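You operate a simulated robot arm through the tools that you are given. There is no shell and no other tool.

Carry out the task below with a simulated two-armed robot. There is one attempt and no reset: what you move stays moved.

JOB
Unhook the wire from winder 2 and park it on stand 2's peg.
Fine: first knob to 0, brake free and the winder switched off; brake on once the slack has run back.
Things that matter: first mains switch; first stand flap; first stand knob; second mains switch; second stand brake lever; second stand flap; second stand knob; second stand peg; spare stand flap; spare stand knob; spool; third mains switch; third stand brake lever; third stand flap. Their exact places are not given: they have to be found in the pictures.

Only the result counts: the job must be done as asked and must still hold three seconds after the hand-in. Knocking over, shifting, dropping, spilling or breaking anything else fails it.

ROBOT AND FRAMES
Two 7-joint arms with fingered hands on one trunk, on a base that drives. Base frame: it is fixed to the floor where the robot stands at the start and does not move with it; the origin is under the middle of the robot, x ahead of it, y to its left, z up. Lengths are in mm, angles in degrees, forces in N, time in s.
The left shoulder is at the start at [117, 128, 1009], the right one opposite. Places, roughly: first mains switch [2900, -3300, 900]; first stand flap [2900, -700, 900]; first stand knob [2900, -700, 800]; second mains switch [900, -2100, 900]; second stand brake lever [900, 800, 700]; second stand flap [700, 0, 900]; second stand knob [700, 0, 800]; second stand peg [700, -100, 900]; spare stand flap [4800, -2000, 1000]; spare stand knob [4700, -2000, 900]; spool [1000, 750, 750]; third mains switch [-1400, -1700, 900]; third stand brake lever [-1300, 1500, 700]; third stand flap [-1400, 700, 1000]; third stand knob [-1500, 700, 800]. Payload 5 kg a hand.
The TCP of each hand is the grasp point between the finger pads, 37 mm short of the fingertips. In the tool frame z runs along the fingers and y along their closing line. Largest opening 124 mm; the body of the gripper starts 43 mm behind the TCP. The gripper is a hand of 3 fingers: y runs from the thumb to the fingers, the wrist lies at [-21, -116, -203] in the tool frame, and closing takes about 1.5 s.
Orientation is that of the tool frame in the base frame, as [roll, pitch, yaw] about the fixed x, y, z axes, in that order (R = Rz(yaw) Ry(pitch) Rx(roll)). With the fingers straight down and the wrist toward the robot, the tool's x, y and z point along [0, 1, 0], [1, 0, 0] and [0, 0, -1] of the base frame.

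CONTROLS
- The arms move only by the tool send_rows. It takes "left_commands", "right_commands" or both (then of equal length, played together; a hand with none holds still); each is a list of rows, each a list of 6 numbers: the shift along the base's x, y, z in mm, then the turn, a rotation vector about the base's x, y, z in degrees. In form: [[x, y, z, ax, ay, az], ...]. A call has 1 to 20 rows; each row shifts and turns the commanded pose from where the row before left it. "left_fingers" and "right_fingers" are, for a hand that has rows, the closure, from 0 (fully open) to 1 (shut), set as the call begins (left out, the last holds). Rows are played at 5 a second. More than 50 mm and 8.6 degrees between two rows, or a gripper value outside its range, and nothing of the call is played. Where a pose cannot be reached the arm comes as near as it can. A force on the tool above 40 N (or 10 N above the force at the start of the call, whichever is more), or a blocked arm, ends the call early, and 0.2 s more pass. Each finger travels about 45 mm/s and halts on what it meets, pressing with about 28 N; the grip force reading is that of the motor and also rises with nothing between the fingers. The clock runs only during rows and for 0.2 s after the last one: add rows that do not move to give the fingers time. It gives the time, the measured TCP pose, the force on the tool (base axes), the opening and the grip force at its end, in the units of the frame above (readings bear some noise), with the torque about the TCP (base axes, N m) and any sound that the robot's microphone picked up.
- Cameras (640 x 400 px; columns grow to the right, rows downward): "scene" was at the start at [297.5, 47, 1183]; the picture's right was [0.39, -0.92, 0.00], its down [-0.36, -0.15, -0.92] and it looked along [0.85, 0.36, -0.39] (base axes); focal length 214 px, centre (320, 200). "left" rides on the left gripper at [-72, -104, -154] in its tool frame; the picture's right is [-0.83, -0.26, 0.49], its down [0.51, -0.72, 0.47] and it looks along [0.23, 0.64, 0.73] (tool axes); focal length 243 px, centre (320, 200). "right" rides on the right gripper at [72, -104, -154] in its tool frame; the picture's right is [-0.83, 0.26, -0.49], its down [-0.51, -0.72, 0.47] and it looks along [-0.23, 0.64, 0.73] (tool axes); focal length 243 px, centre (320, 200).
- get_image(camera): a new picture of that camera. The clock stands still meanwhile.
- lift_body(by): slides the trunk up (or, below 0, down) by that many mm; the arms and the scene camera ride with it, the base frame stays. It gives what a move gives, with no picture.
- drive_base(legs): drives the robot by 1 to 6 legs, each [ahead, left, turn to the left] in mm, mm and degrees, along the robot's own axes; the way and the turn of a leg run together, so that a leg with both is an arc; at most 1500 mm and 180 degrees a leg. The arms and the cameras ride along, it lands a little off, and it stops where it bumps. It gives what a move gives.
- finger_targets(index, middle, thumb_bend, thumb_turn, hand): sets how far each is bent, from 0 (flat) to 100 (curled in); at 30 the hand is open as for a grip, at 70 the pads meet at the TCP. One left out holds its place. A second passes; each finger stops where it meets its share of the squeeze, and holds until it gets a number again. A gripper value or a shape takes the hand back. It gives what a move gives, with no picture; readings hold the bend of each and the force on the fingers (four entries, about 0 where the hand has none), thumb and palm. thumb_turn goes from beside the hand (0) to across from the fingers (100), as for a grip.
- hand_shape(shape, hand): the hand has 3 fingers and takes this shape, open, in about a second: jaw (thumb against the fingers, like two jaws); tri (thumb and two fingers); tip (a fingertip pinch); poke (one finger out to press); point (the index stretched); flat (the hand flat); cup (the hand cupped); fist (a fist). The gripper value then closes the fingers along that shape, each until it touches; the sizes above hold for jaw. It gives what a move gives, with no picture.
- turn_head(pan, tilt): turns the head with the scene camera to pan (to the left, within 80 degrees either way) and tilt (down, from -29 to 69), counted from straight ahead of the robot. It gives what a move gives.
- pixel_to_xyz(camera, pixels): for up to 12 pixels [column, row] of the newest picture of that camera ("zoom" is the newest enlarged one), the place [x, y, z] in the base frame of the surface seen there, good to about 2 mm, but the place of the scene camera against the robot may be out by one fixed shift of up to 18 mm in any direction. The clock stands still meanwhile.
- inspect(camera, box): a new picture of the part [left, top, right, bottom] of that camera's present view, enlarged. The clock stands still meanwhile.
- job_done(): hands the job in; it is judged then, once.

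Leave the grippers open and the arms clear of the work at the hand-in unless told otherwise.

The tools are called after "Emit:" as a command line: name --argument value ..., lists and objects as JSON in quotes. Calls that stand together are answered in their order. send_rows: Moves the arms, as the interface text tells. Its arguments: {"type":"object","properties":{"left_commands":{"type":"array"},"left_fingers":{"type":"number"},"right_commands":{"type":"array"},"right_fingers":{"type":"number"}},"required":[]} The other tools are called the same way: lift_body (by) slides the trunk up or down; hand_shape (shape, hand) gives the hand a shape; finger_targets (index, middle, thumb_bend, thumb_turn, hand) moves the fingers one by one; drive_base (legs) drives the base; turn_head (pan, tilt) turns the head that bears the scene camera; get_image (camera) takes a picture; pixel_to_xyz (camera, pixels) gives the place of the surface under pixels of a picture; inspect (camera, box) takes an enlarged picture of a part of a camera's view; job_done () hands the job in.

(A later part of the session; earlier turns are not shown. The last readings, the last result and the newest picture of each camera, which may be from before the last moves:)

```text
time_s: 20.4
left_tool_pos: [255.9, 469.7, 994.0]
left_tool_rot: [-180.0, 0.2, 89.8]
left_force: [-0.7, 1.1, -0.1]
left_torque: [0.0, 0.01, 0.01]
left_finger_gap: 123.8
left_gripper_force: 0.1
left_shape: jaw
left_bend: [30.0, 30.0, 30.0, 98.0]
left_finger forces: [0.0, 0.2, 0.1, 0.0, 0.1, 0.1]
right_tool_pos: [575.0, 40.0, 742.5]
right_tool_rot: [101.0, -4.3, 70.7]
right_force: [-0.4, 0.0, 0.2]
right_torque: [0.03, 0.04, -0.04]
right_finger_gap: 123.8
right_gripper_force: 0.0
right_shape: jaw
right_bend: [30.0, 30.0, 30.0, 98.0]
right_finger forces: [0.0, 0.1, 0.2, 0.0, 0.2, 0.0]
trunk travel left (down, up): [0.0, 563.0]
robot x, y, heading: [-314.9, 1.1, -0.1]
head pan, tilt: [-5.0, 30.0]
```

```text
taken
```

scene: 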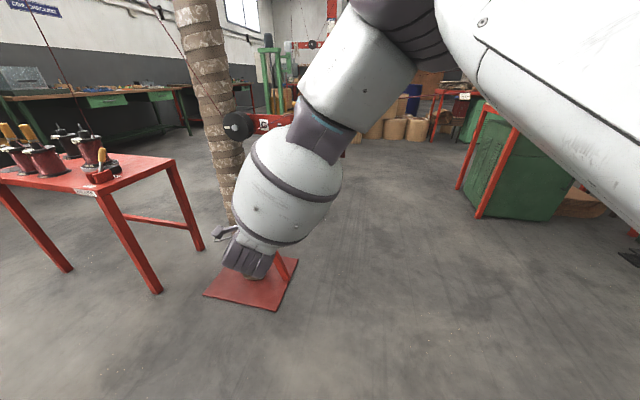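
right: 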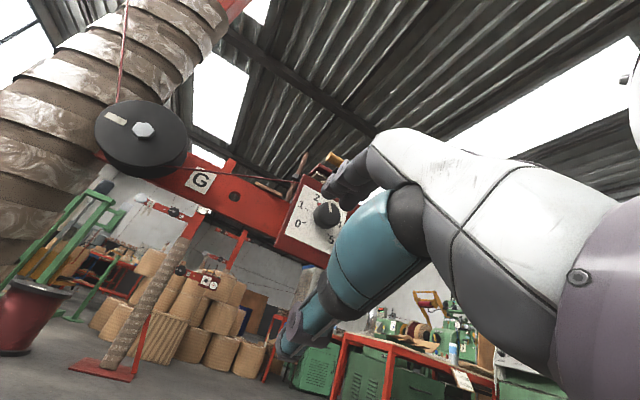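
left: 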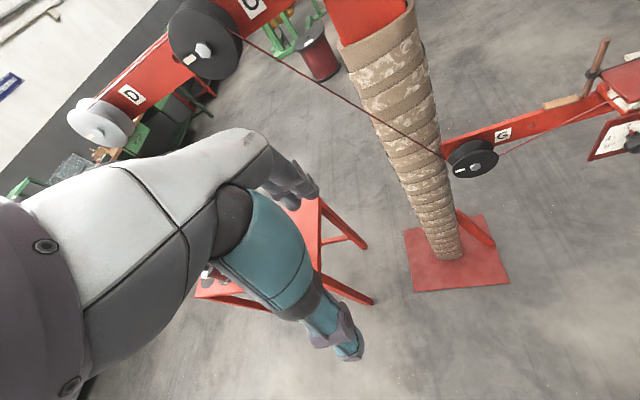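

Now the hand is at (575,40,742), pointing forward, and the right camera sees the knob at (325,213). I'll zoom and measure the knob from here.

Emit:
inspect --camera "right" --box '[260, 140, 380, 260]'

```text
3.33 times, centred on (320, 200) of right
```

zoom: 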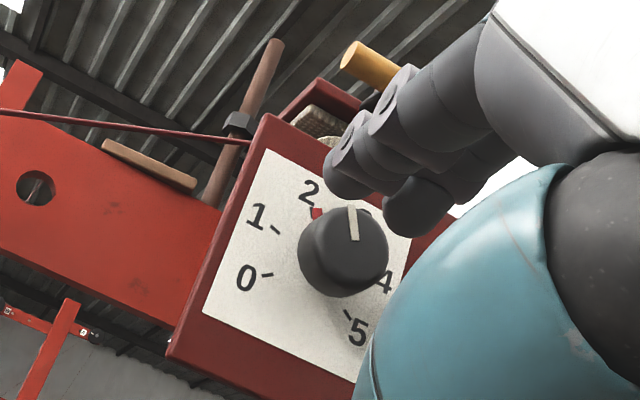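

Emit:
pixel_to_xyz --camera "zoom" --pixels '[[352, 211], [355, 238], [357, 252], [345, 285], [310, 250], [267, 274], [276, 231], [348, 314], [264, 155], [207, 310], [317, 213], [265, 120]]'

```text
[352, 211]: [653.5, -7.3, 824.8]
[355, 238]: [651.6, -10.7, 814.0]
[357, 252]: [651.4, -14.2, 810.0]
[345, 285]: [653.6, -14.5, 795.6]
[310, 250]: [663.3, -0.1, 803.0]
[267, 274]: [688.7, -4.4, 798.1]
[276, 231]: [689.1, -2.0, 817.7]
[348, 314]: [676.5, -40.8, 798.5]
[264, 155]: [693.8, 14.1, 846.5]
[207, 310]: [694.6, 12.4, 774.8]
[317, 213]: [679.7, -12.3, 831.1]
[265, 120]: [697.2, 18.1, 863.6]
```

The knob's front centre is about (651.5, −15, 811.7), axis along (0.971, −0.239, 0). Before moving on I'll send one still row to see whether the commanded pose is in reach.

Emit:
send_rows --right_commands '[[0, 0, 0, 0, 0, 0]]'

```text
time_s: 20.8
left_tool_pos: [255.7, 470.1, 995.2]
left_tool_rot: [180.0, 0.1, 89.9]
left_force: [0.1, -0.6, 0.3]
left_torque: [0.03, 0.0, 0.02]
left_finger_gap: 123.6
left_gripper_force: 0.1
left_shape: jaw
left_bend: [30.0, 30.0, 30.0, 98.0]
left_finger forces: [0.0, 0.1, 0.0, 0.1, 0.1, 0.1]
right_tool_pos: [575.2, 40.3, 742.7]
right_tool_rot: [100.9, -4.3, 70.9]
right_force: [-0.2, 0.2, 0.6]
right_torque: [-0.02, 0.03, -0.01]
right_finger_gap: 123.8
right_gripper_force: 0.1
right_shape: jaw
right_bend: [30.0, 30.0, 30.0, 98.0]
right_finger forces: [0.0, 0.0, 0.1, 0.1, 0.1, 0.1]
trunk travel left (down, up): [0.0, 563.0]
robot x, y, heading: [-315.6, -0.3, 0.0]
head pan, tilt: [-5.0, 30.0]
```

No complaint, so I take the measured pose as the commanded one. Now I align the hand with the knob axis at the stand-off point (579,3,812).

Emit:
send_rows --right_commands '[[1, -9, 18, -1.8, -2.3, 1.25], [1, -9, 18, -1.8, -2.3, 1.25], [1, -9, 17, -1.8, -2.3, 1.25], [1, -10, 17, -1.8, -2.3, 1.25], [0, 0, 0, 0, 0, 0]]'

Emit:
get_image --camera "right"

```text
time_s: 22.0
left_tool_pos: [256.6, 469.9, 994.7]
left_tool_rot: [180.0, 0.2, 89.9]
left_force: [0.7, -0.2, 0.4]
left_torque: [-0.03, -0.01, 0.0]
left_finger_gap: 123.8
left_gripper_force: 0.1
left_shape: jaw
left_bend: [30.0, 30.0, 30.0, 98.0]
left_finger forces: [0.0, 0.0, 0.0, 0.0, 0.0, 0.0]
right_tool_pos: [601.4, 64.9, 792.1]
right_tool_rot: [92.2, -1.1, 74.8]
right_force: [-1.0, -0.2, 0.2]
right_torque: [0.0, -0.04, 0.01]
right_finger_gap: 123.8
right_gripper_force: 0.1
right_shape: jaw
right_bend: [30.0, 30.0, 30.0, 98.0]
right_finger forces: [0.0, 0.1, 0.0, 0.1, 0.1, 0.0]
right hand out of reach, approached as far as the arm can: row 1, 2, 3, 4
trunk travel left (down, up): [0.0, 563.0]
robot x, y, heading: [-317.5, -0.8, -0.3]
head pan, tilt: [-5.0, 30.0]
```

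```text
taken
```

right: 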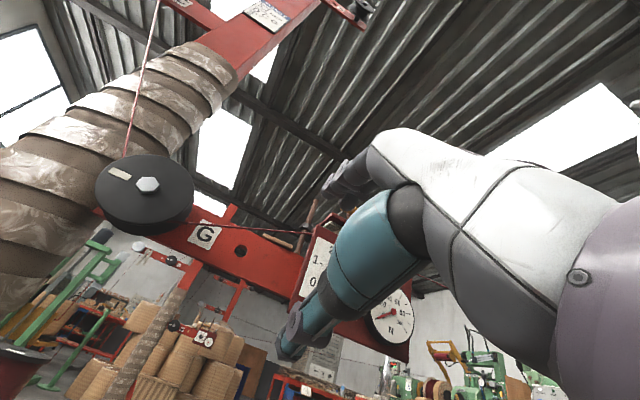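

The right arm can't take this pose across its body. The box face is turned 13.6°, so the left arm will fit better if I turn the robot −13.6°. First I fold the right hand back to pointing down near the body.

Emit:
send_rows --right_commands '[[-20, -5, 10, 0, 0, 7.0], [-20, -5, 10, 0, 0, 6.8], [-28, -5, 16, 0, 8.2, 0], [-28, -5, 16, 0, 8.2, 0], [-28, -5, 16, 0, 8.2, 0], [-28, -5, 16, 0, 8.2, 0], [-28, -5, 16, 0, 8.2, 0], [-28, -5, 16, 0, 8.2, 0], [-28, -5, 16, 0, 8.2, 0], [-28, -5, 16, 0, 8.2, 0], [-28, -5, 16, 0, 8.2, 0], [-28, -5, 16, 0, 8.2, 0], [0, 0, 0, 0, 8.0, 0], [0, 0, 0, 0, 0, 0]]'

```text
time_s: 25.0
left_tool_pos: [254.5, 469.8, 995.6]
left_tool_rot: [180.0, 0.1, 89.9]
left_force: [-0.1, 0.4, 0.9]
left_torque: [0.03, 0.0, 0.0]
left_finger_gap: 123.7
left_gripper_force: 0.0
left_shape: jaw
left_bend: [30.0, 30.0, 30.0, 98.0]
left_finger forces: [0.0, 0.0, 0.1, 0.1, 0.0, 0.0]
right_tool_pos: [288.4, 101.0, 894.9]
right_tool_rot: [-178.7, 4.8, 89.1]
right_force: [-0.2, 0.5, 0.3]
right_torque: [-0.01, -0.02, -0.01]
right_finger_gap: 123.9
right_gripper_force: 0.0
right_shape: jaw
right_bend: [30.0, 30.0, 30.0, 97.0]
right_finger forces: [0.1, 0.0, 0.1, 0.0, 0.0, 0.1]
right hand out of reach, approached as far as the arm can: row 1, 2, 3, 4
trunk travel left (down, up): [0.0, 563.0]
robot x, y, heading: [-316.3, 2.1, 0.0]
head pan, tilt: [-5.0, 30.0]
```

The right hand is back, pointing down at (288,101,895). I'll move it out to its own right side, clear of the left arm.

Emit:
send_rows --right_commands '[[0, -40, 8, 0, -1.5, 0], [0, -40, 8, 0, -1.5, 0], [0, -40, 8, 0, -1.5, 0], [0, -40, 8, 0, 0, 0], [0, -40, 8, 0, 0, 0], [0, -40, 8, 0, 0, 0], [0, -40, 8, 0, 0, 0], [0, -40, 8, 0, 0, 0], [0, 0, 0, 0, 0, 0]]'

Emit:
drive_base --legs '[[0, 0, -13.6]]'

Emit:
get_image --camera "scene"

```text
time_s: 27.0
left_tool_pos: [255.8, 470.3, 993.2]
left_tool_rot: [-179.9, 0.1, 89.9]
left_force: [-0.1, 0.3, 0.1]
left_torque: [-0.01, -0.02, 0.0]
left_finger_gap: 123.7
left_gripper_force: 0.1
left_shape: jaw
left_bend: [30.0, 30.0, 30.0, 98.0]
left_finger forces: [0.0, 0.0, 0.0, 0.0, 0.0, 0.0]
right_tool_pos: [289.0, -218.3, 959.0]
right_tool_rot: [176.8, 4.9, 88.6]
right_force: [0.0, -0.4, 1.1]
right_torque: [-0.02, -0.02, 0.0]
right_finger_gap: 124.0
right_gripper_force: 0.0
right_shape: jaw
right_bend: [30.0, 30.0, 30.0, 97.0]
right_finger forces: [0.0, 0.0, 0.0, 0.1, 0.0, 0.0]
trunk travel left (down, up): [0.0, 563.0]
robot x, y, heading: [-319.1, -1.2, -0.2]
head pan, tilt: [-5.0, 30.0]
```

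```text
time_s: 28.2
left_tool_pos: [350.0, 322.8, 993.8]
left_tool_rot: [-180.0, 0.0, 76.4]
left_force: [-0.5, -0.2, -0.1]
left_torque: [-0.03, 0.0, -0.03]
left_finger_gap: 123.8
left_gripper_force: 0.0
left_shape: jaw
left_bend: [30.0, 30.0, 30.0, 98.0]
left_finger forces: [0.0, 0.0, 0.0, 0.0, 0.0, 0.0]
right_tool_pos: [219.5, -354.9, 957.9]
right_tool_rot: [176.9, 4.8, 75.3]
right_force: [-0.3, -0.1, 0.8]
right_torque: [-0.01, -0.01, -0.02]
right_finger_gap: 124.1
right_gripper_force: 0.1
right_shape: jaw
right_bend: [30.0, 30.0, 30.0, 97.0]
right_finger forces: [0.0, 0.0, 0.0, 0.0, 0.1, 0.0]
trunk travel left (down, up): [0.0, 563.0]
robot x, y, heading: [-315.9, 2.2, -13.8]
head pan, tilt: [-5.0, 30.0]
```

```text
taken
```

scene: 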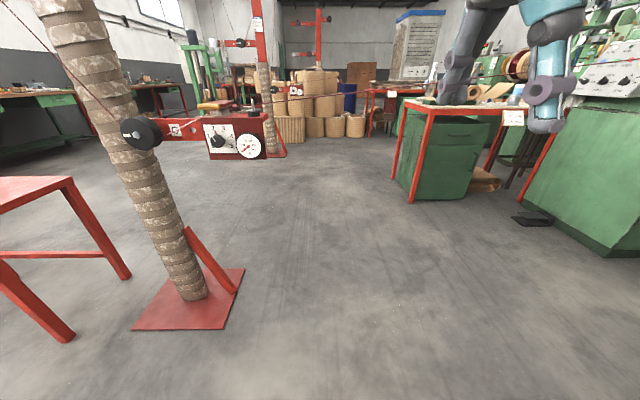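

The robot now faces the box squarely. I swing the left hand from down to pointing at the knob, ending at the stand-off point (579,3,812).

Emit:
send_rows --left_commands '[[20.8, -29.1, -16.5, -1.93, -7.97, 0], [20.8, -29.1, -16.5, -1.93, -7.97, 0], [20.8, -29.1, -16.5, -1.93, -7.97, 0], [20.8, -29.1, -16.5, -1.93, -7.97, 0], [20.8, -29.1, -16.5, -1.93, -7.97, 0], [20.8, -29.1, -16.5, -1.93, -7.97, 0], [20.8, -29.1, -16.5, -1.93, -7.97, 0], [20.8, -29.1, -16.5, -1.93, -7.97, 0], [20.8, -29.1, -16.5, -1.93, -7.97, 0], [20.8, -29.1, -16.5, -1.93, -7.97, 0], [20.8, -29.1, -16.5, -1.88, -7.8, 0], [0, 0, 0, 0, 0, 0]]'

Emit:
get_image --camera "left"

Emit:
get_image --camera "scene"

```text
time_s: 30.9
left_tool_pos: [576.2, 3.6, 815.2]
left_tool_rot: [89.8, 0.0, 76.3]
left_force: [-0.5, -0.5, 0.4]
left_torque: [0.01, 0.01, 0.0]
left_finger_gap: 124.1
left_gripper_force: 0.1
left_shape: jaw
left_bend: [30.0, 30.0, 30.0, 98.0]
left_finger forces: [0.1, 0.0, 0.0, 0.0, 0.0, 0.0]
right_tool_pos: [219.8, -353.2, 958.6]
right_tool_rot: [176.8, 4.8, 75.3]
right_force: [-1.3, -0.6, 0.4]
right_torque: [0.01, -0.04, 0.03]
right_finger_gap: 123.9
right_gripper_force: 0.1
right_shape: jaw
right_bend: [30.0, 30.0, 30.0, 97.0]
right_finger forces: [0.0, 0.0, 0.0, 0.0, 0.0, 0.1]
trunk travel left (down, up): [0.0, 563.0]
robot x, y, heading: [-318.3, 2.6, -13.8]
head pan, tilt: [-5.0, 30.0]
```

```text
taken
```

left: 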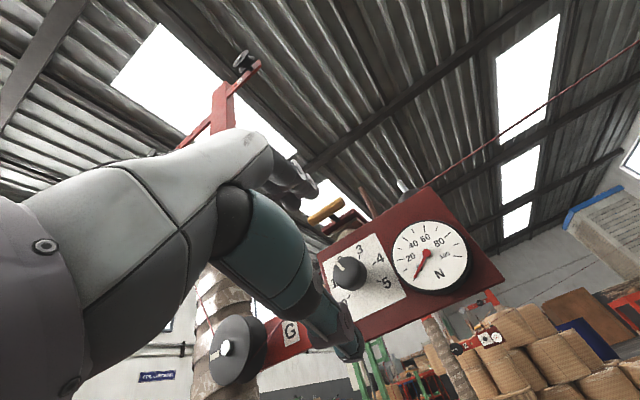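

```text
taken
```

scene: 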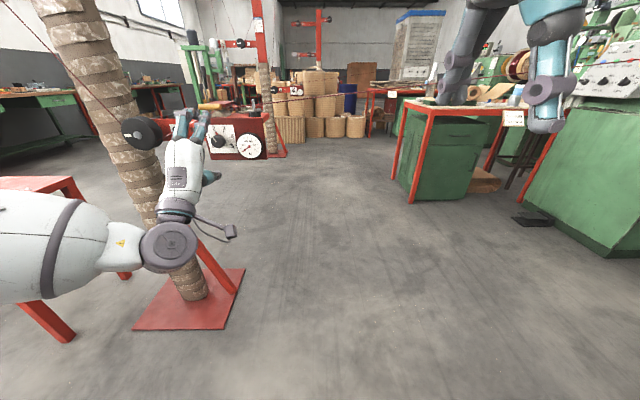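

The left arm reaches it well: (576,3.6,815), aligned with the axis. The left camera sees the knob at (345,270). Now I rotate the hand +57° about the knob axis (free air), so that I can then turn the knob the 100° counter-clockwise in one go.

Emit:
send_rows --left_commands '[[0, 0, 0, 7.97, -1.93, 0], [0, 0, 0, 7.97, -1.93, 0], [0, 0, 0, 7.97, -1.93, 0], [0, 0, 0, 7.97, -1.93, 0], [0, 0, 0, 7.97, -1.93, 0], [0, 0, 0, 7.97, -1.93, 0], [0, 0, 0, 7.97, -1.93, 0], [0, 0, 0, 0, 0, 0]]'

Emit:
get_image --camera "left"

```text
time_s: 32.6
left_tool_pos: [578.6, 2.9, 814.0]
left_tool_rot: [90.3, -57.6, 76.1]
left_force: [-0.5, -0.8, -0.3]
left_torque: [-0.01, -0.01, -0.03]
left_finger_gap: 123.9
left_gripper_force: 0.0
left_shape: jaw
left_bend: [30.0, 30.0, 30.0, 98.0]
left_finger forces: [0.1, 0.0, 0.1, 0.0, 0.1, 0.0]
right_tool_pos: [220.3, -353.3, 958.3]
right_tool_rot: [176.9, 4.9, 75.2]
right_force: [1.3, -0.5, 0.0]
right_torque: [-0.04, -0.03, -0.01]
right_finger_gap: 124.1
right_gripper_force: 0.0
right_shape: jaw
right_bend: [30.0, 30.0, 30.0, 97.0]
right_finger forces: [0.0, 0.0, 0.0, 0.0, 0.0, 0.0]
trunk travel left (down, up): [0.0, 563.0]
robot x, y, heading: [-314.0, -0.0, -13.8]
head pan, tilt: [-5.0, 30.0]
```

```text
taken
```

left: 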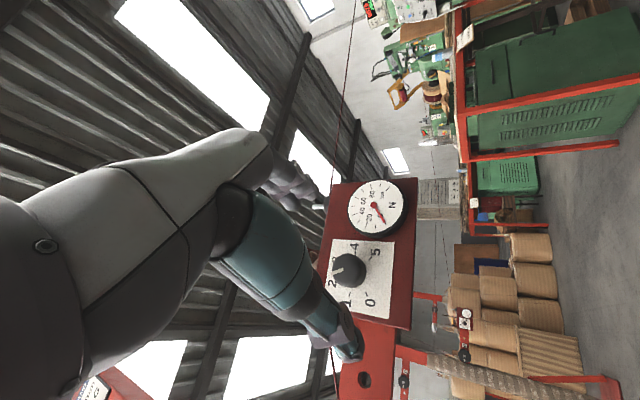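

The wrist turns freely. The gauge is close on the right though, so I'll work in two smaller turns of 50°: turn back to about +28°, part-close the fingers to a gap of about 68 mm, and check the view.

Emit:
send_rows --left_commands '[[0, 0, 0, -7.1, 1.72, 0], [0, 0, 0, -7.1, 1.72, 0], [0, 0, 0, -7.1, 1.72, 0], [0, 0, 0, -7.1, 1.72, 0], [0, 0, 0, 0, 0, 0], [0, 0, 0, 0, 0, 0]]' --left_fingers 0.45

Emit:
get_image --camera "left"

```text
time_s: 34.0
left_tool_pos: [578.6, 3.4, 813.4]
left_tool_rot: [90.1, -28.2, 76.2]
left_force: [-0.1, 0.5, -0.3]
left_torque: [-0.01, 0.03, -0.02]
left_finger_gap: 68.8
left_gripper_force: 0.0
left_shape: jaw
left_bend: [74.0, 43.0, 67.0, 100.0]
left_finger forces: [0.0, 0.0, 0.0, 0.1, 0.0, 0.0]
right_tool_pos: [219.7, -354.1, 958.3]
right_tool_rot: [176.9, 4.8, 75.1]
right_force: [0.4, -0.2, 0.5]
right_torque: [0.03, 0.01, 0.01]
right_finger_gap: 124.0
right_gripper_force: 0.1
right_shape: jaw
right_bend: [30.0, 30.0, 30.0, 97.0]
right_finger forces: [0.0, 0.0, 0.0, 0.1, 0.0, 0.0]
trunk travel left (down, up): [0.0, 563.0]
robot x, y, heading: [-315.7, 0.7, -13.8]
head pan, tilt: [-5.0, 30.0]
```

```text
taken
```

left: 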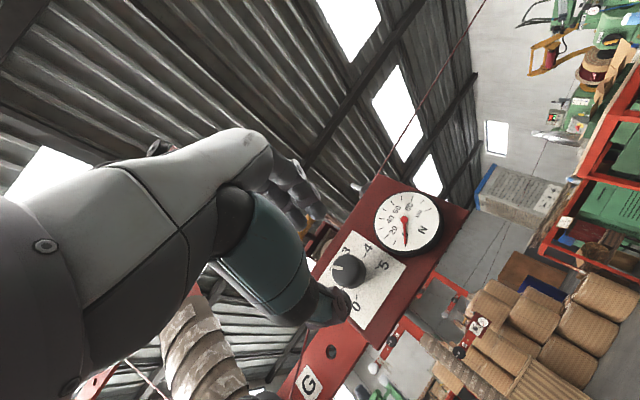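

The TCP's aim point projects to about (345,267) and the knob face is at (347,270): well aligned. I now advance 50 mm along the axis and look again.

Emit:
send_rows --left_commands '[[12.1, -3.0, -0.5, 0, 0, 0], [12.1, -3.0, -0.5, 0, 0, 0], [12.1, -3.0, -0.5, 0, 0, 0], [12.1, -3.0, 0, 0, 0, 0], [0, 0, 0, 0, 0, 0]]'

Emit:
get_image --camera "left"

Emit:
inspect --camera "left" --box '[220, 160, 440, 340]'

```text
time_s: 35.2
left_tool_pos: [626.9, -8.5, 812.8]
left_tool_rot: [90.0, -28.2, 76.4]
left_force: [0.4, 0.0, 0.1]
left_torque: [-0.04, 0.0, -0.01]
left_finger_gap: 68.7
left_gripper_force: 0.1
left_shape: jaw
left_bend: [74.0, 43.0, 67.0, 100.0]
left_finger forces: [0.1, 0.1, 0.1, 0.1, 0.1, 0.0]
right_tool_pos: [220.0, -353.5, 957.7]
right_tool_rot: [176.8, 4.8, 75.2]
right_force: [0.3, -0.2, -0.6]
right_torque: [-0.01, -0.04, 0.03]
right_finger_gap: 124.2
right_gripper_force: 0.0
right_shape: jaw
right_bend: [30.0, 30.0, 30.0, 97.0]
right_finger forces: [0.1, 0.0, 0.0, 0.0, 0.1, 0.0]
trunk travel left (down, up): [0.0, 563.0]
robot x, y, heading: [-320.9, -2.9, -13.7]
head pan, tilt: [-5.0, 30.0]
```

```text
taken
```

left: 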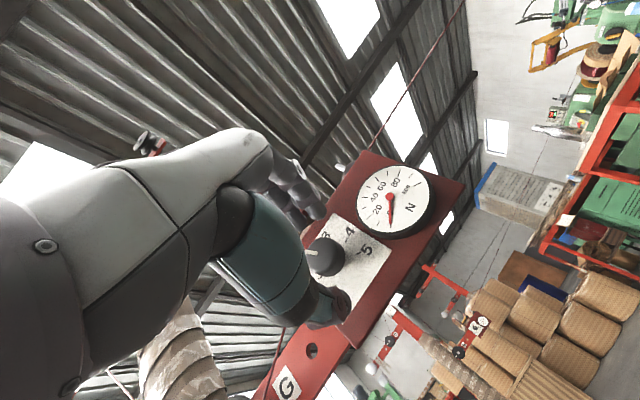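

```text
2.22 times, centred on (330, 250) of left
```

zoom: 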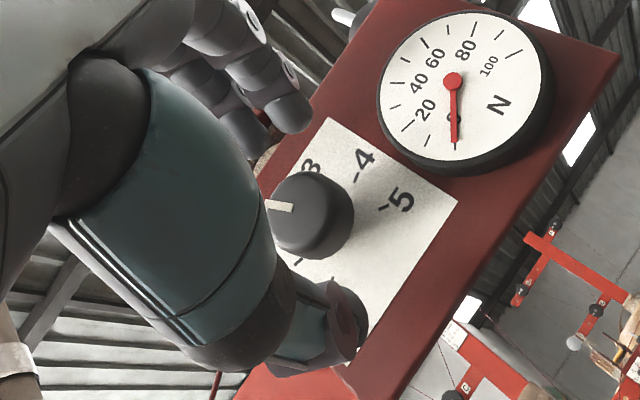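

The knob sits between thumb and fingers. I advance the last 14 mm and then close the fingers on it.

Emit:
send_rows --left_commands '[[6.8, -1.7, 0, 0, 0, 0], [6.8, -1.7, 0, 0, 0, 0], [0, 0, 0, 0, 0, 0]]'

Emit:
send_rows --left_commands '[[0, 0, 0, 0, 0, 0], [0, 0, 0, 0, 0, 0], [0, 0, 0, 0, 0, 0], [0, 0, 0, 0, 0, 0], [0, 0, 0, 0, 0, 0], [0, 0, 0, 0, 0, 0], [0, 0, 0, 0, 0, 0]]' --left_fingers 0.9

Emit:
inspect --camera "left" --box '[220, 160, 440, 340]'

```text
time_s: 36.0
left_tool_pos: [639.6, -12.5, 811.7]
left_tool_rot: [90.0, -28.1, 76.3]
left_force: [0.1, 0.4, -0.8]
left_torque: [0.04, -0.01, -0.03]
left_finger_gap: 69.0
left_gripper_force: 0.1
left_shape: jaw
left_bend: [74.0, 43.0, 67.0, 100.0]
left_finger forces: [0.0, 0.0, 0.0, 0.1, 0.0, 0.0]
right_tool_pos: [219.0, -353.1, 958.6]
right_tool_rot: [176.9, 4.8, 75.2]
right_force: [0.1, 0.0, 0.0]
right_torque: [0.02, 0.0, 0.01]
right_finger_gap: 124.2
right_gripper_force: 0.1
right_shape: jaw
right_bend: [30.0, 30.0, 30.0, 97.0]
right_finger forces: [0.0, 0.0, 0.0, 0.0, 0.0, 0.1]
trunk travel left (down, up): [0.0, 563.0]
robot x, y, heading: [-320.0, -0.6, -14.0]
head pan, tilt: [-5.0, 30.0]
```

```text
time_s: 37.6
left_tool_pos: [641.8, -12.2, 812.2]
left_tool_rot: [90.0, -28.2, 76.4]
left_force: [2.5, -0.7, -0.2]
left_torque: [-0.02, 0.05, 0.0]
left_finger_gap: 24.8
left_gripper_force: 29.0
left_shape: jaw
left_bend: [73.0, 61.0, 74.0, 100.0]
left_finger forces: [15.4, 7.8, 0.0, 0.0, 24.5, 0.1]
right_tool_pos: [219.2, -354.7, 958.3]
right_tool_rot: [176.9, 4.8, 75.3]
right_force: [-0.8, 0.1, 0.2]
right_torque: [0.0, 0.01, 0.05]
right_finger_gap: 124.0
right_gripper_force: 0.0
right_shape: jaw
right_bend: [30.0, 30.0, 30.0, 97.0]
right_finger forces: [0.0, 0.1, 0.0, 0.0, 0.1, 0.1]
trunk travel left (down, up): [0.0, 563.0]
robot x, y, heading: [-314.0, -0.7, -13.8]
head pan, tilt: [-5.0, 30.0]
```

```text
2.22 times, centred on (330, 250) of left
```

zoom: 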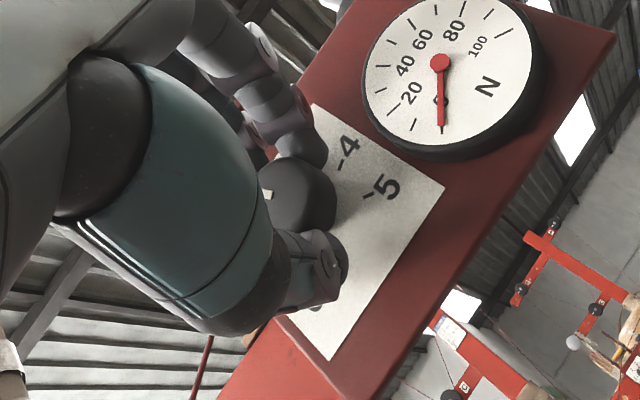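

The knob is gripped (15 N + 8 N on the fingers, 24.5 N on the thumb). I turn it 50° counter-clockwise about its axis.

Emit:
send_rows --left_commands '[[0, 0, 0, -6.94, 1.68, 0], [0, 0, 0, -6.94, 1.68, 0], [0, 0, 0, -6.94, 1.68, 0], [0, 0, 0, -6.94, 1.68, 0], [0, 0, 0, -6.94, 1.68, 0], [0, 0, 0, -6.94, 1.68, 0], [0, 0, 0, -6.94, 1.68, 0], [0, 0, 0, 0, 0, 0]]'

Emit:
inspect --camera "left" --box '[220, 160, 440, 340]'

Emit:
inspect --camera "scene" --box '[120, 80, 300, 200]'

```text
time_s: 39.5
left_tool_pos: [640.3, -13.0, 811.7]
left_tool_rot: [89.9, 21.8, 76.1]
left_force: [0.1, -5.2, 1.0]
left_torque: [0.08, 0.13, -0.2]
left_finger_gap: 24.6
left_gripper_force: 28.0
left_shape: jaw
left_bend: [73.0, 61.0, 75.0, 100.0]
left_finger forces: [18.0, 8.3, 0.0, 0.0, 26.7, 0.0]
right_tool_pos: [220.1, -354.3, 958.2]
right_tool_rot: [176.9, 4.8, 75.1]
right_force: [0.1, -1.1, 0.0]
right_torque: [-0.03, -0.06, -0.01]
right_finger_gap: 124.2
right_gripper_force: 0.0
right_shape: jaw
right_bend: [30.0, 30.0, 30.0, 97.0]
right_finger forces: [0.1, 0.1, 0.0, 0.0, 0.1, 0.0]
trunk travel left (down, up): [0.0, 563.0]
robot x, y, heading: [-317.3, 1.2, -13.8]
head pan, tilt: [-5.0, 30.0]
```

```text
2.22 times, centred on (330, 250) of left
```

zoom: 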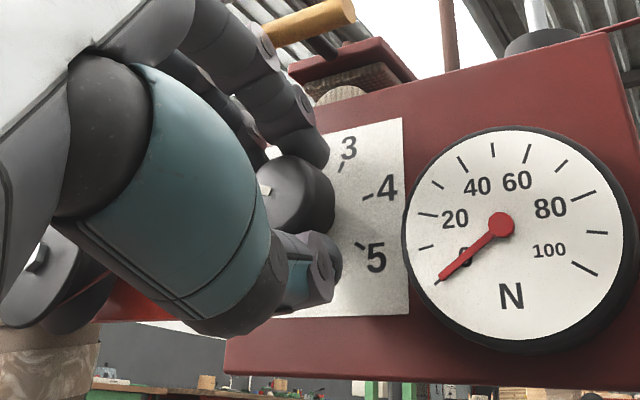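

```text
3.33 times, centred on (210, 140) of scene
```

zoom: 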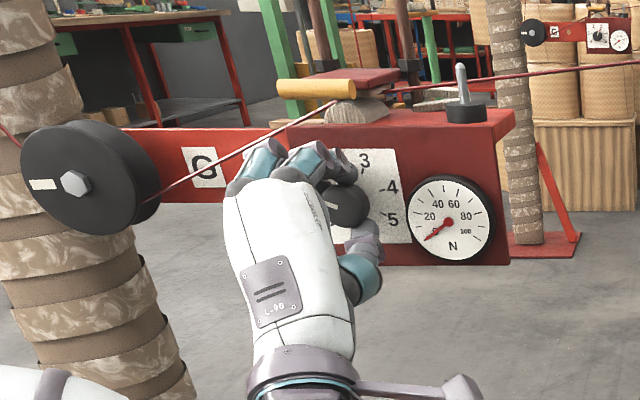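

The knob's white mark turned with the hand and now points left (about 1). There is clearance to the gauge, so I continue another 50° in the same grip.

Emit:
send_rows --left_commands '[[0, 0, 0, -6.94, 1.68, 0], [0, 0, 0, -6.94, 1.68, 0], [0, 0, 0, -6.94, 1.68, 0], [0, 0, 0, -6.94, 1.68, 0], [0, 0, 0, -6.94, 1.68, 0], [0, 0, 0, -6.94, 1.68, 0], [0, 0, 0, -6.94, 1.68, 0], [0, 0, 0, 0, 0, 0]]'

Emit:
inspect --camera "left" --box '[220, 160, 440, 340]'

Emit:
inspect --camera "scene" --box '[120, 80, 300, 200]'

```text
time_s: 41.2
left_tool_pos: [639.1, -12.2, 812.7]
left_tool_rot: [89.6, 71.8, 76.1]
left_force: [5.2, -5.7, 9.0]
left_torque: [0.03, -0.08, -0.41]
left_finger_gap: 24.8
left_gripper_force: 28.0
left_shape: jaw
left_bend: [73.0, 61.0, 75.0, 100.0]
left_finger forces: [18.6, 7.4, 0.1, 0.0, 25.9, 0.0]
right_tool_pos: [220.3, -354.7, 959.1]
right_tool_rot: [176.8, 4.7, 75.3]
right_force: [-0.7, 0.3, -1.0]
right_torque: [-0.02, 0.0, 0.02]
right_finger_gap: 124.0
right_gripper_force: 0.1
right_shape: jaw
right_bend: [30.0, 30.0, 30.0, 97.0]
right_finger forces: [0.1, 0.0, 0.0, 0.0, 0.0, 0.0]
trunk travel left (down, up): [0.0, 563.0]
robot x, y, heading: [-317.6, -2.1, -13.9]
head pan, tilt: [-5.0, 30.0]
```

```text
2.22 times, centred on (330, 250) of left
```

zoom: 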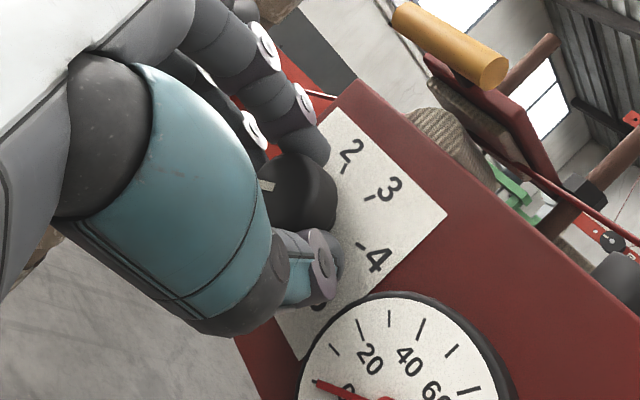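

```text
3.33 times, centred on (210, 140) of scene
```

zoom: 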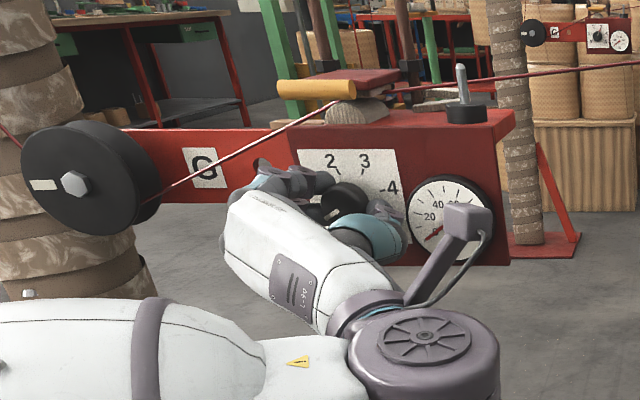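

The hand has turned 100° in total, and the readings stay moderate (about 12 N). I open the fingers slightly and draw straight back to view the dial.

Emit:
send_rows --left_commands '[[0, 0, 0, 0, 0, 0], [0, 0, 0, 0, 0, 0], [0, 0, 0, 0, 0, 0], [0, 0, 0, 0, 0, 0], [-7, 1.7, 0, 0, 0, 0], [-15, 3.7, 0, 0, 0, 0], [-15, 3.7, 0, 0, 0, 0], [-25, 6, 0, 0, 0, 0]]' --left_fingers 0.5

Emit:
inspect --camera "left" --box '[220, 160, 440, 340]'

Emit:
inspect --camera "scene" --box '[120, 80, 300, 200]'

```text
time_s: 43.0
left_tool_pos: [577.8, 3.4, 812.8]
left_tool_rot: [89.7, 71.8, 75.9]
left_force: [0.6, -0.1, 0.1]
left_torque: [0.0, -0.03, 0.02]
left_finger_gap: 61.5
left_gripper_force: 0.0
left_shape: jaw
left_bend: [74.0, 45.0, 69.0, 100.0]
left_finger forces: [0.0, 0.0, 0.0, 0.1, 0.1, 0.1]
right_tool_pos: [219.8, -353.6, 958.2]
right_tool_rot: [176.7, 4.9, 75.2]
right_force: [0.0, -0.5, 0.4]
right_torque: [0.03, 0.0, 0.0]
right_finger_gap: 124.2
right_gripper_force: 0.0
right_shape: jaw
right_bend: [30.0, 30.0, 30.0, 97.0]
right_finger forces: [0.1, 0.0, 0.0, 0.0, 0.0, 0.1]
trunk travel left (down, up): [0.0, 563.0]
robot x, y, heading: [-317.2, 4.0, -13.6]
head pan, tilt: [-5.0, 30.0]
```

```text
2.22 times, centred on (330, 250) of left
```

zoom: 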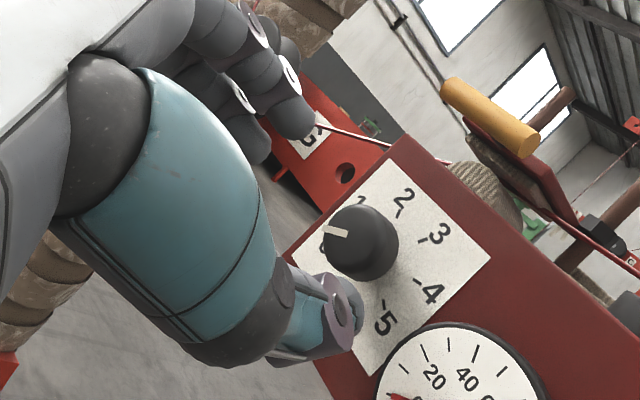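

```text
3.33 times, centred on (210, 140) of scene
```

zoom: 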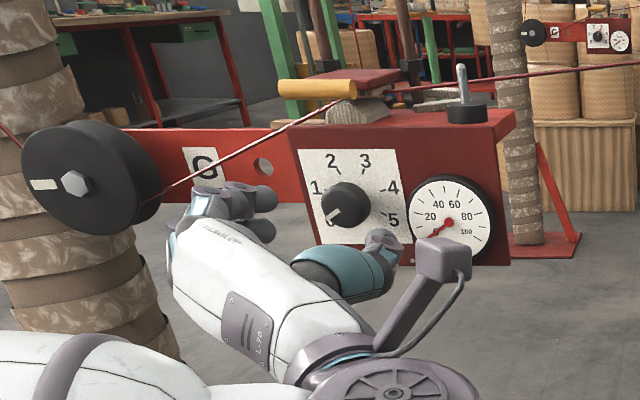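

The knob's mark now points to lower-left, to the 0. I'll zoom closer to check exactness.

Emit:
inspect --camera "scene" --box '[200, 115, 245, 160]'

Emit:
inspect --camera "left" --box '[310, 230, 390, 310]'

```text
8.89 times, centred on (222, 138) of scene
```

zoom: 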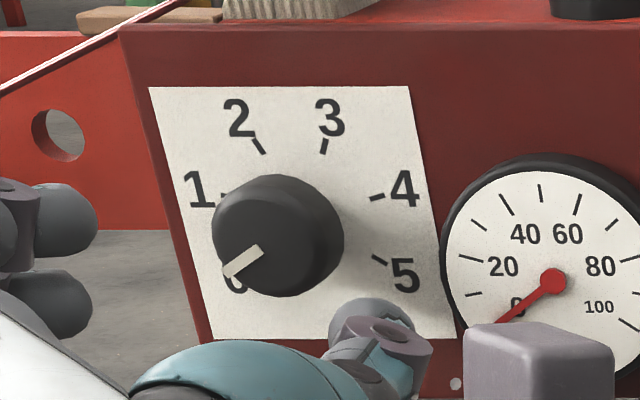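

```text
5.00 times, centred on (350, 270) of left
```

zoom: 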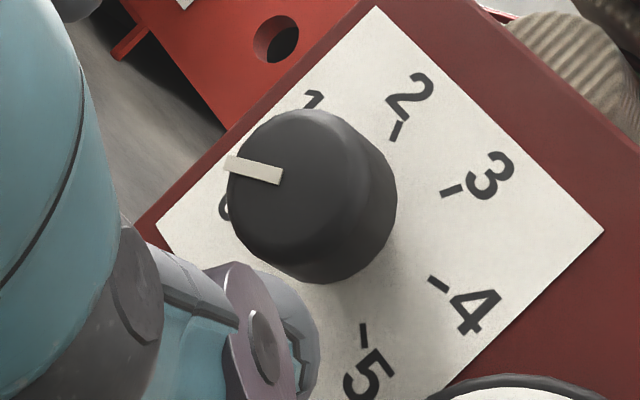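

The mark stands at about −124°, i.e. exactly at 0. Now I roll the left hand back level and fold it back to pointing down near the body.

Emit:
send_rows --left_commands '[[0, 0, 0, 7.76, -1.88, 0], [0, 0, 0, 7.76, -1.88, 0], [0, 0, 0, 7.76, -1.88, 0], [0, 0, 0, 7.76, -1.88, 0], [0, 0, 0, 7.76, -1.88, 0], [0, 0, 0, 7.76, -1.88, 0], [0, 0, 0, 7.76, -1.88, 0], [0, 0, 0, 7.76, -1.88, 0], [0, 0, 0, 7.76, -1.88, 0], [-20.8, 29.1, 16.5, 1.93, 7.97, 0], [-20.8, 29.1, 16.5, 1.93, 7.97, 0], [-20.8, 29.1, 16.5, 1.93, 7.97, 0], [-20.8, 29.1, 16.5, 1.93, 7.97, 0], [-20.8, 29.1, 16.5, 1.93, 7.97, 0], [-20.8, 29.1, 16.5, 1.93, 7.97, 0], [-20.8, 29.1, 16.5, 1.93, 7.97, 0], [-20.8, 29.1, 16.5, 1.93, 7.97, 0], [-20.8, 29.1, 16.5, 1.93, 7.97, 0], [-20.8, 29.1, 16.5, 1.93, 7.97, 0], [-20.8, 29.1, 16.5, 1.93, 7.97, 0]]'

Emit:
get_image --camera "scene"

```text
time_s: 47.2
left_tool_pos: [348.4, 322.6, 994.7]
left_tool_rot: [-179.7, 0.1, 76.1]
left_force: [-0.1, -0.3, 0.0]
left_torque: [0.02, -0.01, 0.0]
left_finger_gap: 61.9
left_gripper_force: 0.1
left_shape: jaw
left_bend: [74.0, 45.0, 69.0, 100.0]
left_finger forces: [0.1, 0.0, 0.0, 0.0, 0.1, 0.0]
right_tool_pos: [218.4, -355.5, 958.9]
right_tool_rot: [176.7, 4.8, 75.1]
right_force: [0.1, -0.3, -1.0]
right_torque: [-0.02, -0.02, 0.05]
right_finger_gap: 123.8
right_gripper_force: 0.0
right_shape: jaw
right_bend: [30.0, 30.0, 30.0, 97.0]
right_finger forces: [0.0, 0.0, 0.0, 0.1, 0.1, 0.0]
trunk travel left (down, up): [0.0, 563.0]
robot x, y, heading: [-313.7, -5.2, -13.8]
head pan, tilt: [-5.0, 30.0]
```

```text
taken
```

scene: 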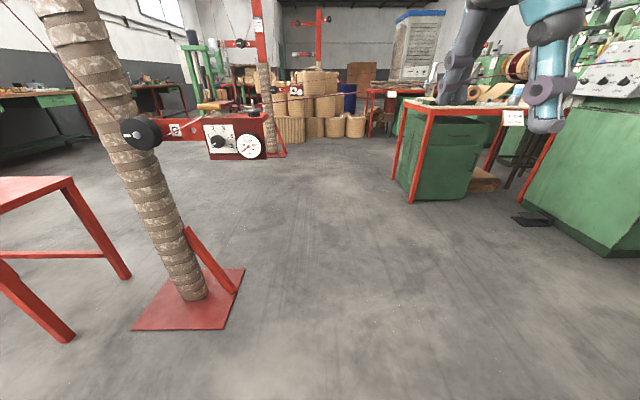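

The knob job is done. Before driving to the brake I tuck the right hand back and up so it clears the post.

Emit:
send_rows --right_commands '[[-28, -27, 30, 0, 0, 0], [-28, -27, 30, 0, 0, 0], [-28, -27, 30, 0, 0, 0], [-28, -27, 30, 0, 0, 0], [-28, -27, 30, 0, 0, 0], [0, 0, 0, 0, 0, 0]]'

Emit:
drive_base --legs '[[0, 0, 13.8], [0, 600, 0], [415, 0, 0]]'

Emit:
turn_head --pan 15 --tilt 35

Emit:
get_image --camera "scene"

Emit:
get_image --camera "left"

```text
time_s: 48.6
left_tool_pos: [349.9, 322.5, 993.9]
left_tool_rot: [-179.8, 0.1, 76.3]
left_force: [-0.1, 0.5, 0.4]
left_torque: [0.0, 0.04, 0.0]
left_finger_gap: 61.8
left_gripper_force: 0.0
left_shape: jaw
left_bend: [74.0, 45.0, 69.0, 100.0]
left_finger forces: [0.0, 0.0, 0.0, 0.0, 0.1, 0.1]
right_tool_pos: [114.7, -508.4, 1047.5]
right_tool_rot: [176.3, 4.5, 75.5]
right_force: [0.0, 0.3, 0.3]
right_torque: [-0.02, 0.01, -0.01]
right_finger_gap: 124.2
right_gripper_force: 0.0
right_shape: jaw
right_bend: [30.0, 30.0, 30.0, 97.0]
right_finger forces: [0.0, 0.0, 0.1, 0.1, 0.1, 0.0]
right hand out of reach, approached as far as the arm can: row 3, 4, 5
trunk travel left (down, up): [0.0, 563.0]
robot x, y, heading: [-312.4, -3.8, -13.7]
head pan, tilt: [-5.0, 30.0]
```

```text
time_s: 57.4
left_tool_pos: [665.3, 1077.8, 993.9]
left_tool_rot: [-179.8, 0.1, 90.2]
left_force: [-0.5, -0.1, 0.2]
left_torque: [-0.02, 0.02, 0.02]
left_finger_gap: 61.9
left_gripper_force: 0.1
left_shape: jaw
left_bend: [74.0, 45.0, 69.0, 100.0]
left_finger forces: [0.1, 0.0, 0.0, 0.1, 0.0, 0.1]
right_tool_pos: [636.7, 215.2, 1046.8]
right_tool_rot: [176.4, 4.5, 89.4]
right_force: [0.2, -0.2, -0.3]
right_torque: [-0.01, 0.01, 0.0]
right_finger_gap: 124.1
right_gripper_force: 0.1
right_shape: jaw
right_bend: [30.0, 30.0, 30.0, 97.0]
right_finger forces: [0.0, 0.1, 0.0, 0.0, 0.0, 0.1]
trunk travel left (down, up): [0.0, 563.0]
robot x, y, heading: [94.1, 609.4, 0.7]
head pan, tilt: [-5.0, 30.0]
```

```text
time_s: 58.2
left_tool_pos: [664.1, 1078.0, 992.9]
left_tool_rot: [-179.8, 0.1, 90.2]
left_force: [0.1, -0.3, 0.6]
left_torque: [-0.02, 0.03, 0.0]
left_finger_gap: 61.7
left_gripper_force: 0.1
left_shape: jaw
left_bend: [74.0, 45.0, 69.0, 100.0]
left_finger forces: [0.1, 0.0, 0.1, 0.1, 0.1, 0.1]
right_tool_pos: [635.8, 215.3, 1046.9]
right_tool_rot: [176.4, 4.5, 89.4]
right_force: [0.1, -0.9, 0.4]
right_torque: [-0.02, -0.01, -0.04]
right_finger_gap: 124.1
right_gripper_force: 0.1
right_shape: jaw
right_bend: [30.0, 30.0, 30.0, 97.0]
right_finger forces: [0.0, 0.0, 0.0, 0.1, 0.0, 0.0]
trunk travel left (down, up): [0.0, 563.0]
robot x, y, heading: [94.6, 601.6, 0.3]
head pan, tilt: [15.0, 35.0]
```

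```text
taken
```

scene: 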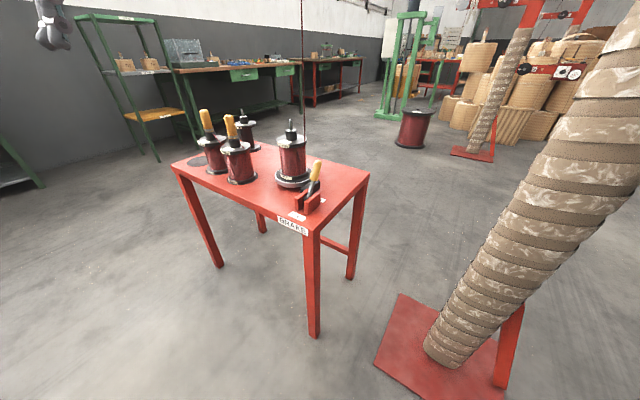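

```text
taken
```

left: 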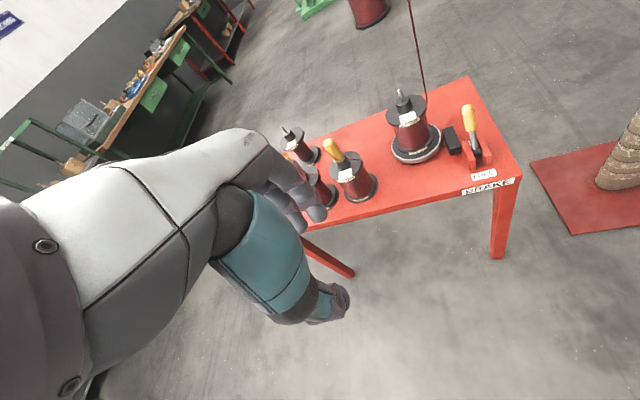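

The left camera sees the lever at (470,130). I'll zoom and measure it with this camera.

Emit:
inspect --camera "left" --box '[380, 80, 540, 200]'

```text
3.33 times, centred on (460, 140) of left
```

zoom: 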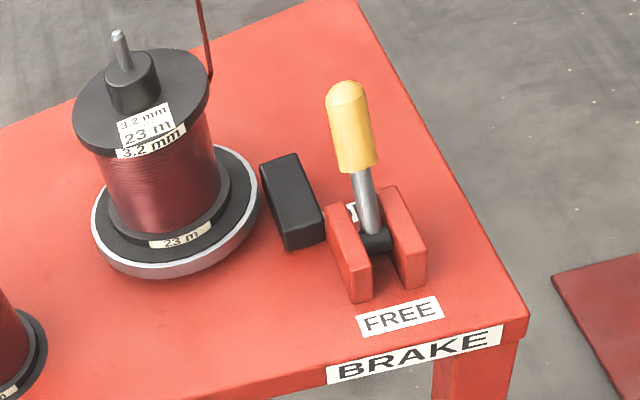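

Emit:
pixel_to_xyz --camera "zoom" --pixels '[[345, 88], [350, 120], [357, 160], [363, 195], [372, 235], [375, 250], [340, 215], [390, 195], [362, 290], [418, 280], [400, 318], [290, 175]]'

Emit:
pixel_to_xyz --camera "zoom" --pixels '[[118, 36], [135, 85], [200, 80], [140, 50], [250, 190], [350, 210], [205, 20], [208, 60], [290, 240], [525, 315], [345, 375], [310, 205]]'

```text
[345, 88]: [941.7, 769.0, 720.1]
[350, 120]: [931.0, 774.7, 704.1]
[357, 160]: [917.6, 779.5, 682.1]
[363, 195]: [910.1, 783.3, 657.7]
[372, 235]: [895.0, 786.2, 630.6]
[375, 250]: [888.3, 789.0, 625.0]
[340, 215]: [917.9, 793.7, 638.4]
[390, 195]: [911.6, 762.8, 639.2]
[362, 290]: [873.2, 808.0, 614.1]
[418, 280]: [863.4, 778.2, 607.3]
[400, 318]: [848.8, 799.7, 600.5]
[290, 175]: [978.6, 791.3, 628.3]
```

```text
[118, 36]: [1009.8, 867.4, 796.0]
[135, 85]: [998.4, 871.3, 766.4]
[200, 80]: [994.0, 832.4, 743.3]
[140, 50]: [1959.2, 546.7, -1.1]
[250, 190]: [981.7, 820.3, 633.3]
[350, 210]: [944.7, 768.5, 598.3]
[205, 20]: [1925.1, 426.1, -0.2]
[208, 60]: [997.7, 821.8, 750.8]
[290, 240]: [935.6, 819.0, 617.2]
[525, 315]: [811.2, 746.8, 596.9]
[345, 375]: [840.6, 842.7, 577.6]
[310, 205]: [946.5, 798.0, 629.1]
```

The lever: grip top (942,769,720), pivot about (895,787,628), swinging in the direction (0.955,−0.297). I'll lower the left hand away from the bar above, set a gap of about 90 mm, and bring it over the lever (stopping at z≈850).

Emit:
send_rows --left_commands '[[0, 0, -48, 0, 0, -3.4], [0, 0, -48, 0, 0, -3.4], [0, 0, -47, 0, 0, -3.4], [31.3, -37.5, 0, 0, 0, 0], [31.3, -37.5, 0, 0, 0, 0], [31.3, -37.5, 0, 0, 0, 0], [31.3, -37.5, 0, 0, 0, 0], [31.3, -37.5, 0, 0, 0, 0], [31.3, -37.5, 0, 0, 0, 0], [31.3, -37.5, 0, 0, 0, 0], [31.3, -37.5, 0, 0, 0, 0], [0, 0, 0, 0, 0, 0]]' --left_fingers 0.28

Emit:
get_image --camera "left"

Emit:
get_image --camera "scene"

```text
time_s: 60.9
left_tool_pos: [914.0, 776.5, 850.5]
left_tool_rot: [-179.9, 0.0, 80.0]
left_force: [0.4, 0.6, -0.1]
left_torque: [-0.03, -0.03, -0.02]
left_finger_gap: 89.0
left_gripper_force: 0.1
left_shape: jaw
left_bend: [27.0, 37.0, 57.0, 99.0]
left_finger forces: [0.0, 0.0, 0.0, 0.0, 0.0, 0.1]
right_tool_pos: [635.4, 216.2, 1047.9]
right_tool_rot: [176.4, 4.5, 89.4]
right_force: [-0.6, -0.1, 0.0]
right_torque: [-0.05, 0.01, -0.01]
right_finger_gap: 124.1
right_gripper_force: 0.1
right_shape: jaw
right_bend: [30.0, 30.0, 30.0, 97.0]
right_finger forces: [0.0, 0.1, 0.1, 0.1, 0.0, 0.1]
trunk travel left (down, up): [0.0, 563.0]
robot x, y, heading: [94.1, 605.0, 0.3]
head pan, tilt: [15.0, 35.0]
```

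```text
taken
```

left: 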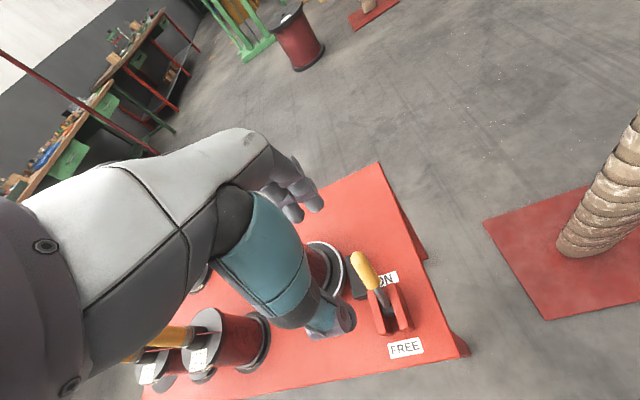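

```text
taken
```

scene: 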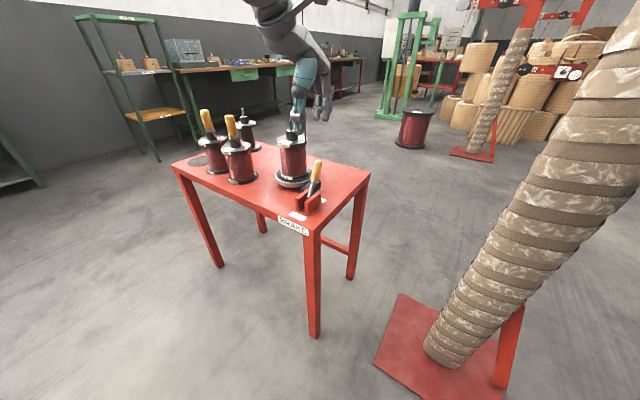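

The lever lies right under the gap between thumb and fingers. I descend to z≈708 in small steps.

Emit:
send_rows --left_commands '[[0, 0, -30, 0, 0, 0], [0, 0, -30, 0, 0, 0], [0, 0, -30, 0, 0, 0], [0, 0, 0, 0, 0, 0]]'

Emit:
get_image --camera "left"

Emit:
inspect --camera "scene" --box '[250, 90, 370, 210]'

```text
time_s: 61.9
left_tool_pos: [915.3, 777.9, 760.9]
left_tool_rot: [-179.8, 0.1, 80.1]
left_force: [0.4, -0.5, -0.1]
left_torque: [-0.03, -0.03, 0.01]
left_finger_gap: 89.0
left_gripper_force: 0.0
left_shape: jaw
left_bend: [27.0, 37.0, 57.0, 99.0]
left_finger forces: [0.0, 0.0, 0.0, 0.1, 0.1, 0.0]
right_tool_pos: [635.0, 214.7, 1047.4]
right_tool_rot: [176.4, 4.5, 89.4]
right_force: [-0.1, 0.0, 0.2]
right_torque: [0.0, 0.0, 0.0]
right_finger_gap: 124.1
right_gripper_force: 0.1
right_shape: jaw
right_bend: [30.0, 30.0, 30.0, 97.0]
right_finger forces: [0.0, 0.0, 0.0, 0.0, 0.0, 0.0]
trunk travel left (down, up): [0.0, 563.0]
robot x, y, heading: [93.7, 603.7, 0.2]
head pan, tilt: [15.0, 35.0]
```

```text
taken
```

left: 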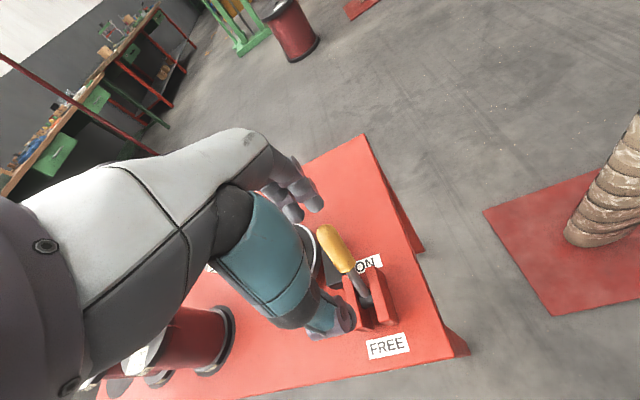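

```text
3.33 times, centred on (310, 150) of scene
```

zoom: 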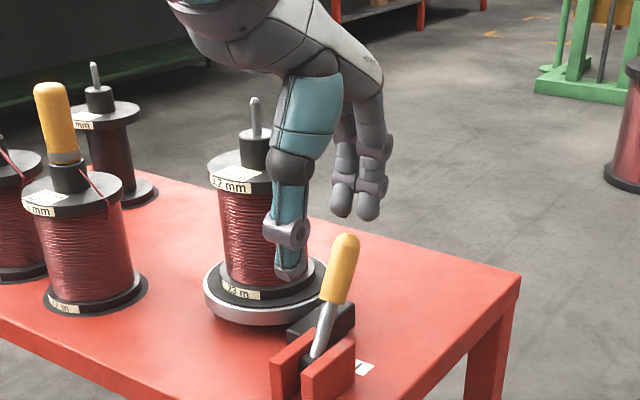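

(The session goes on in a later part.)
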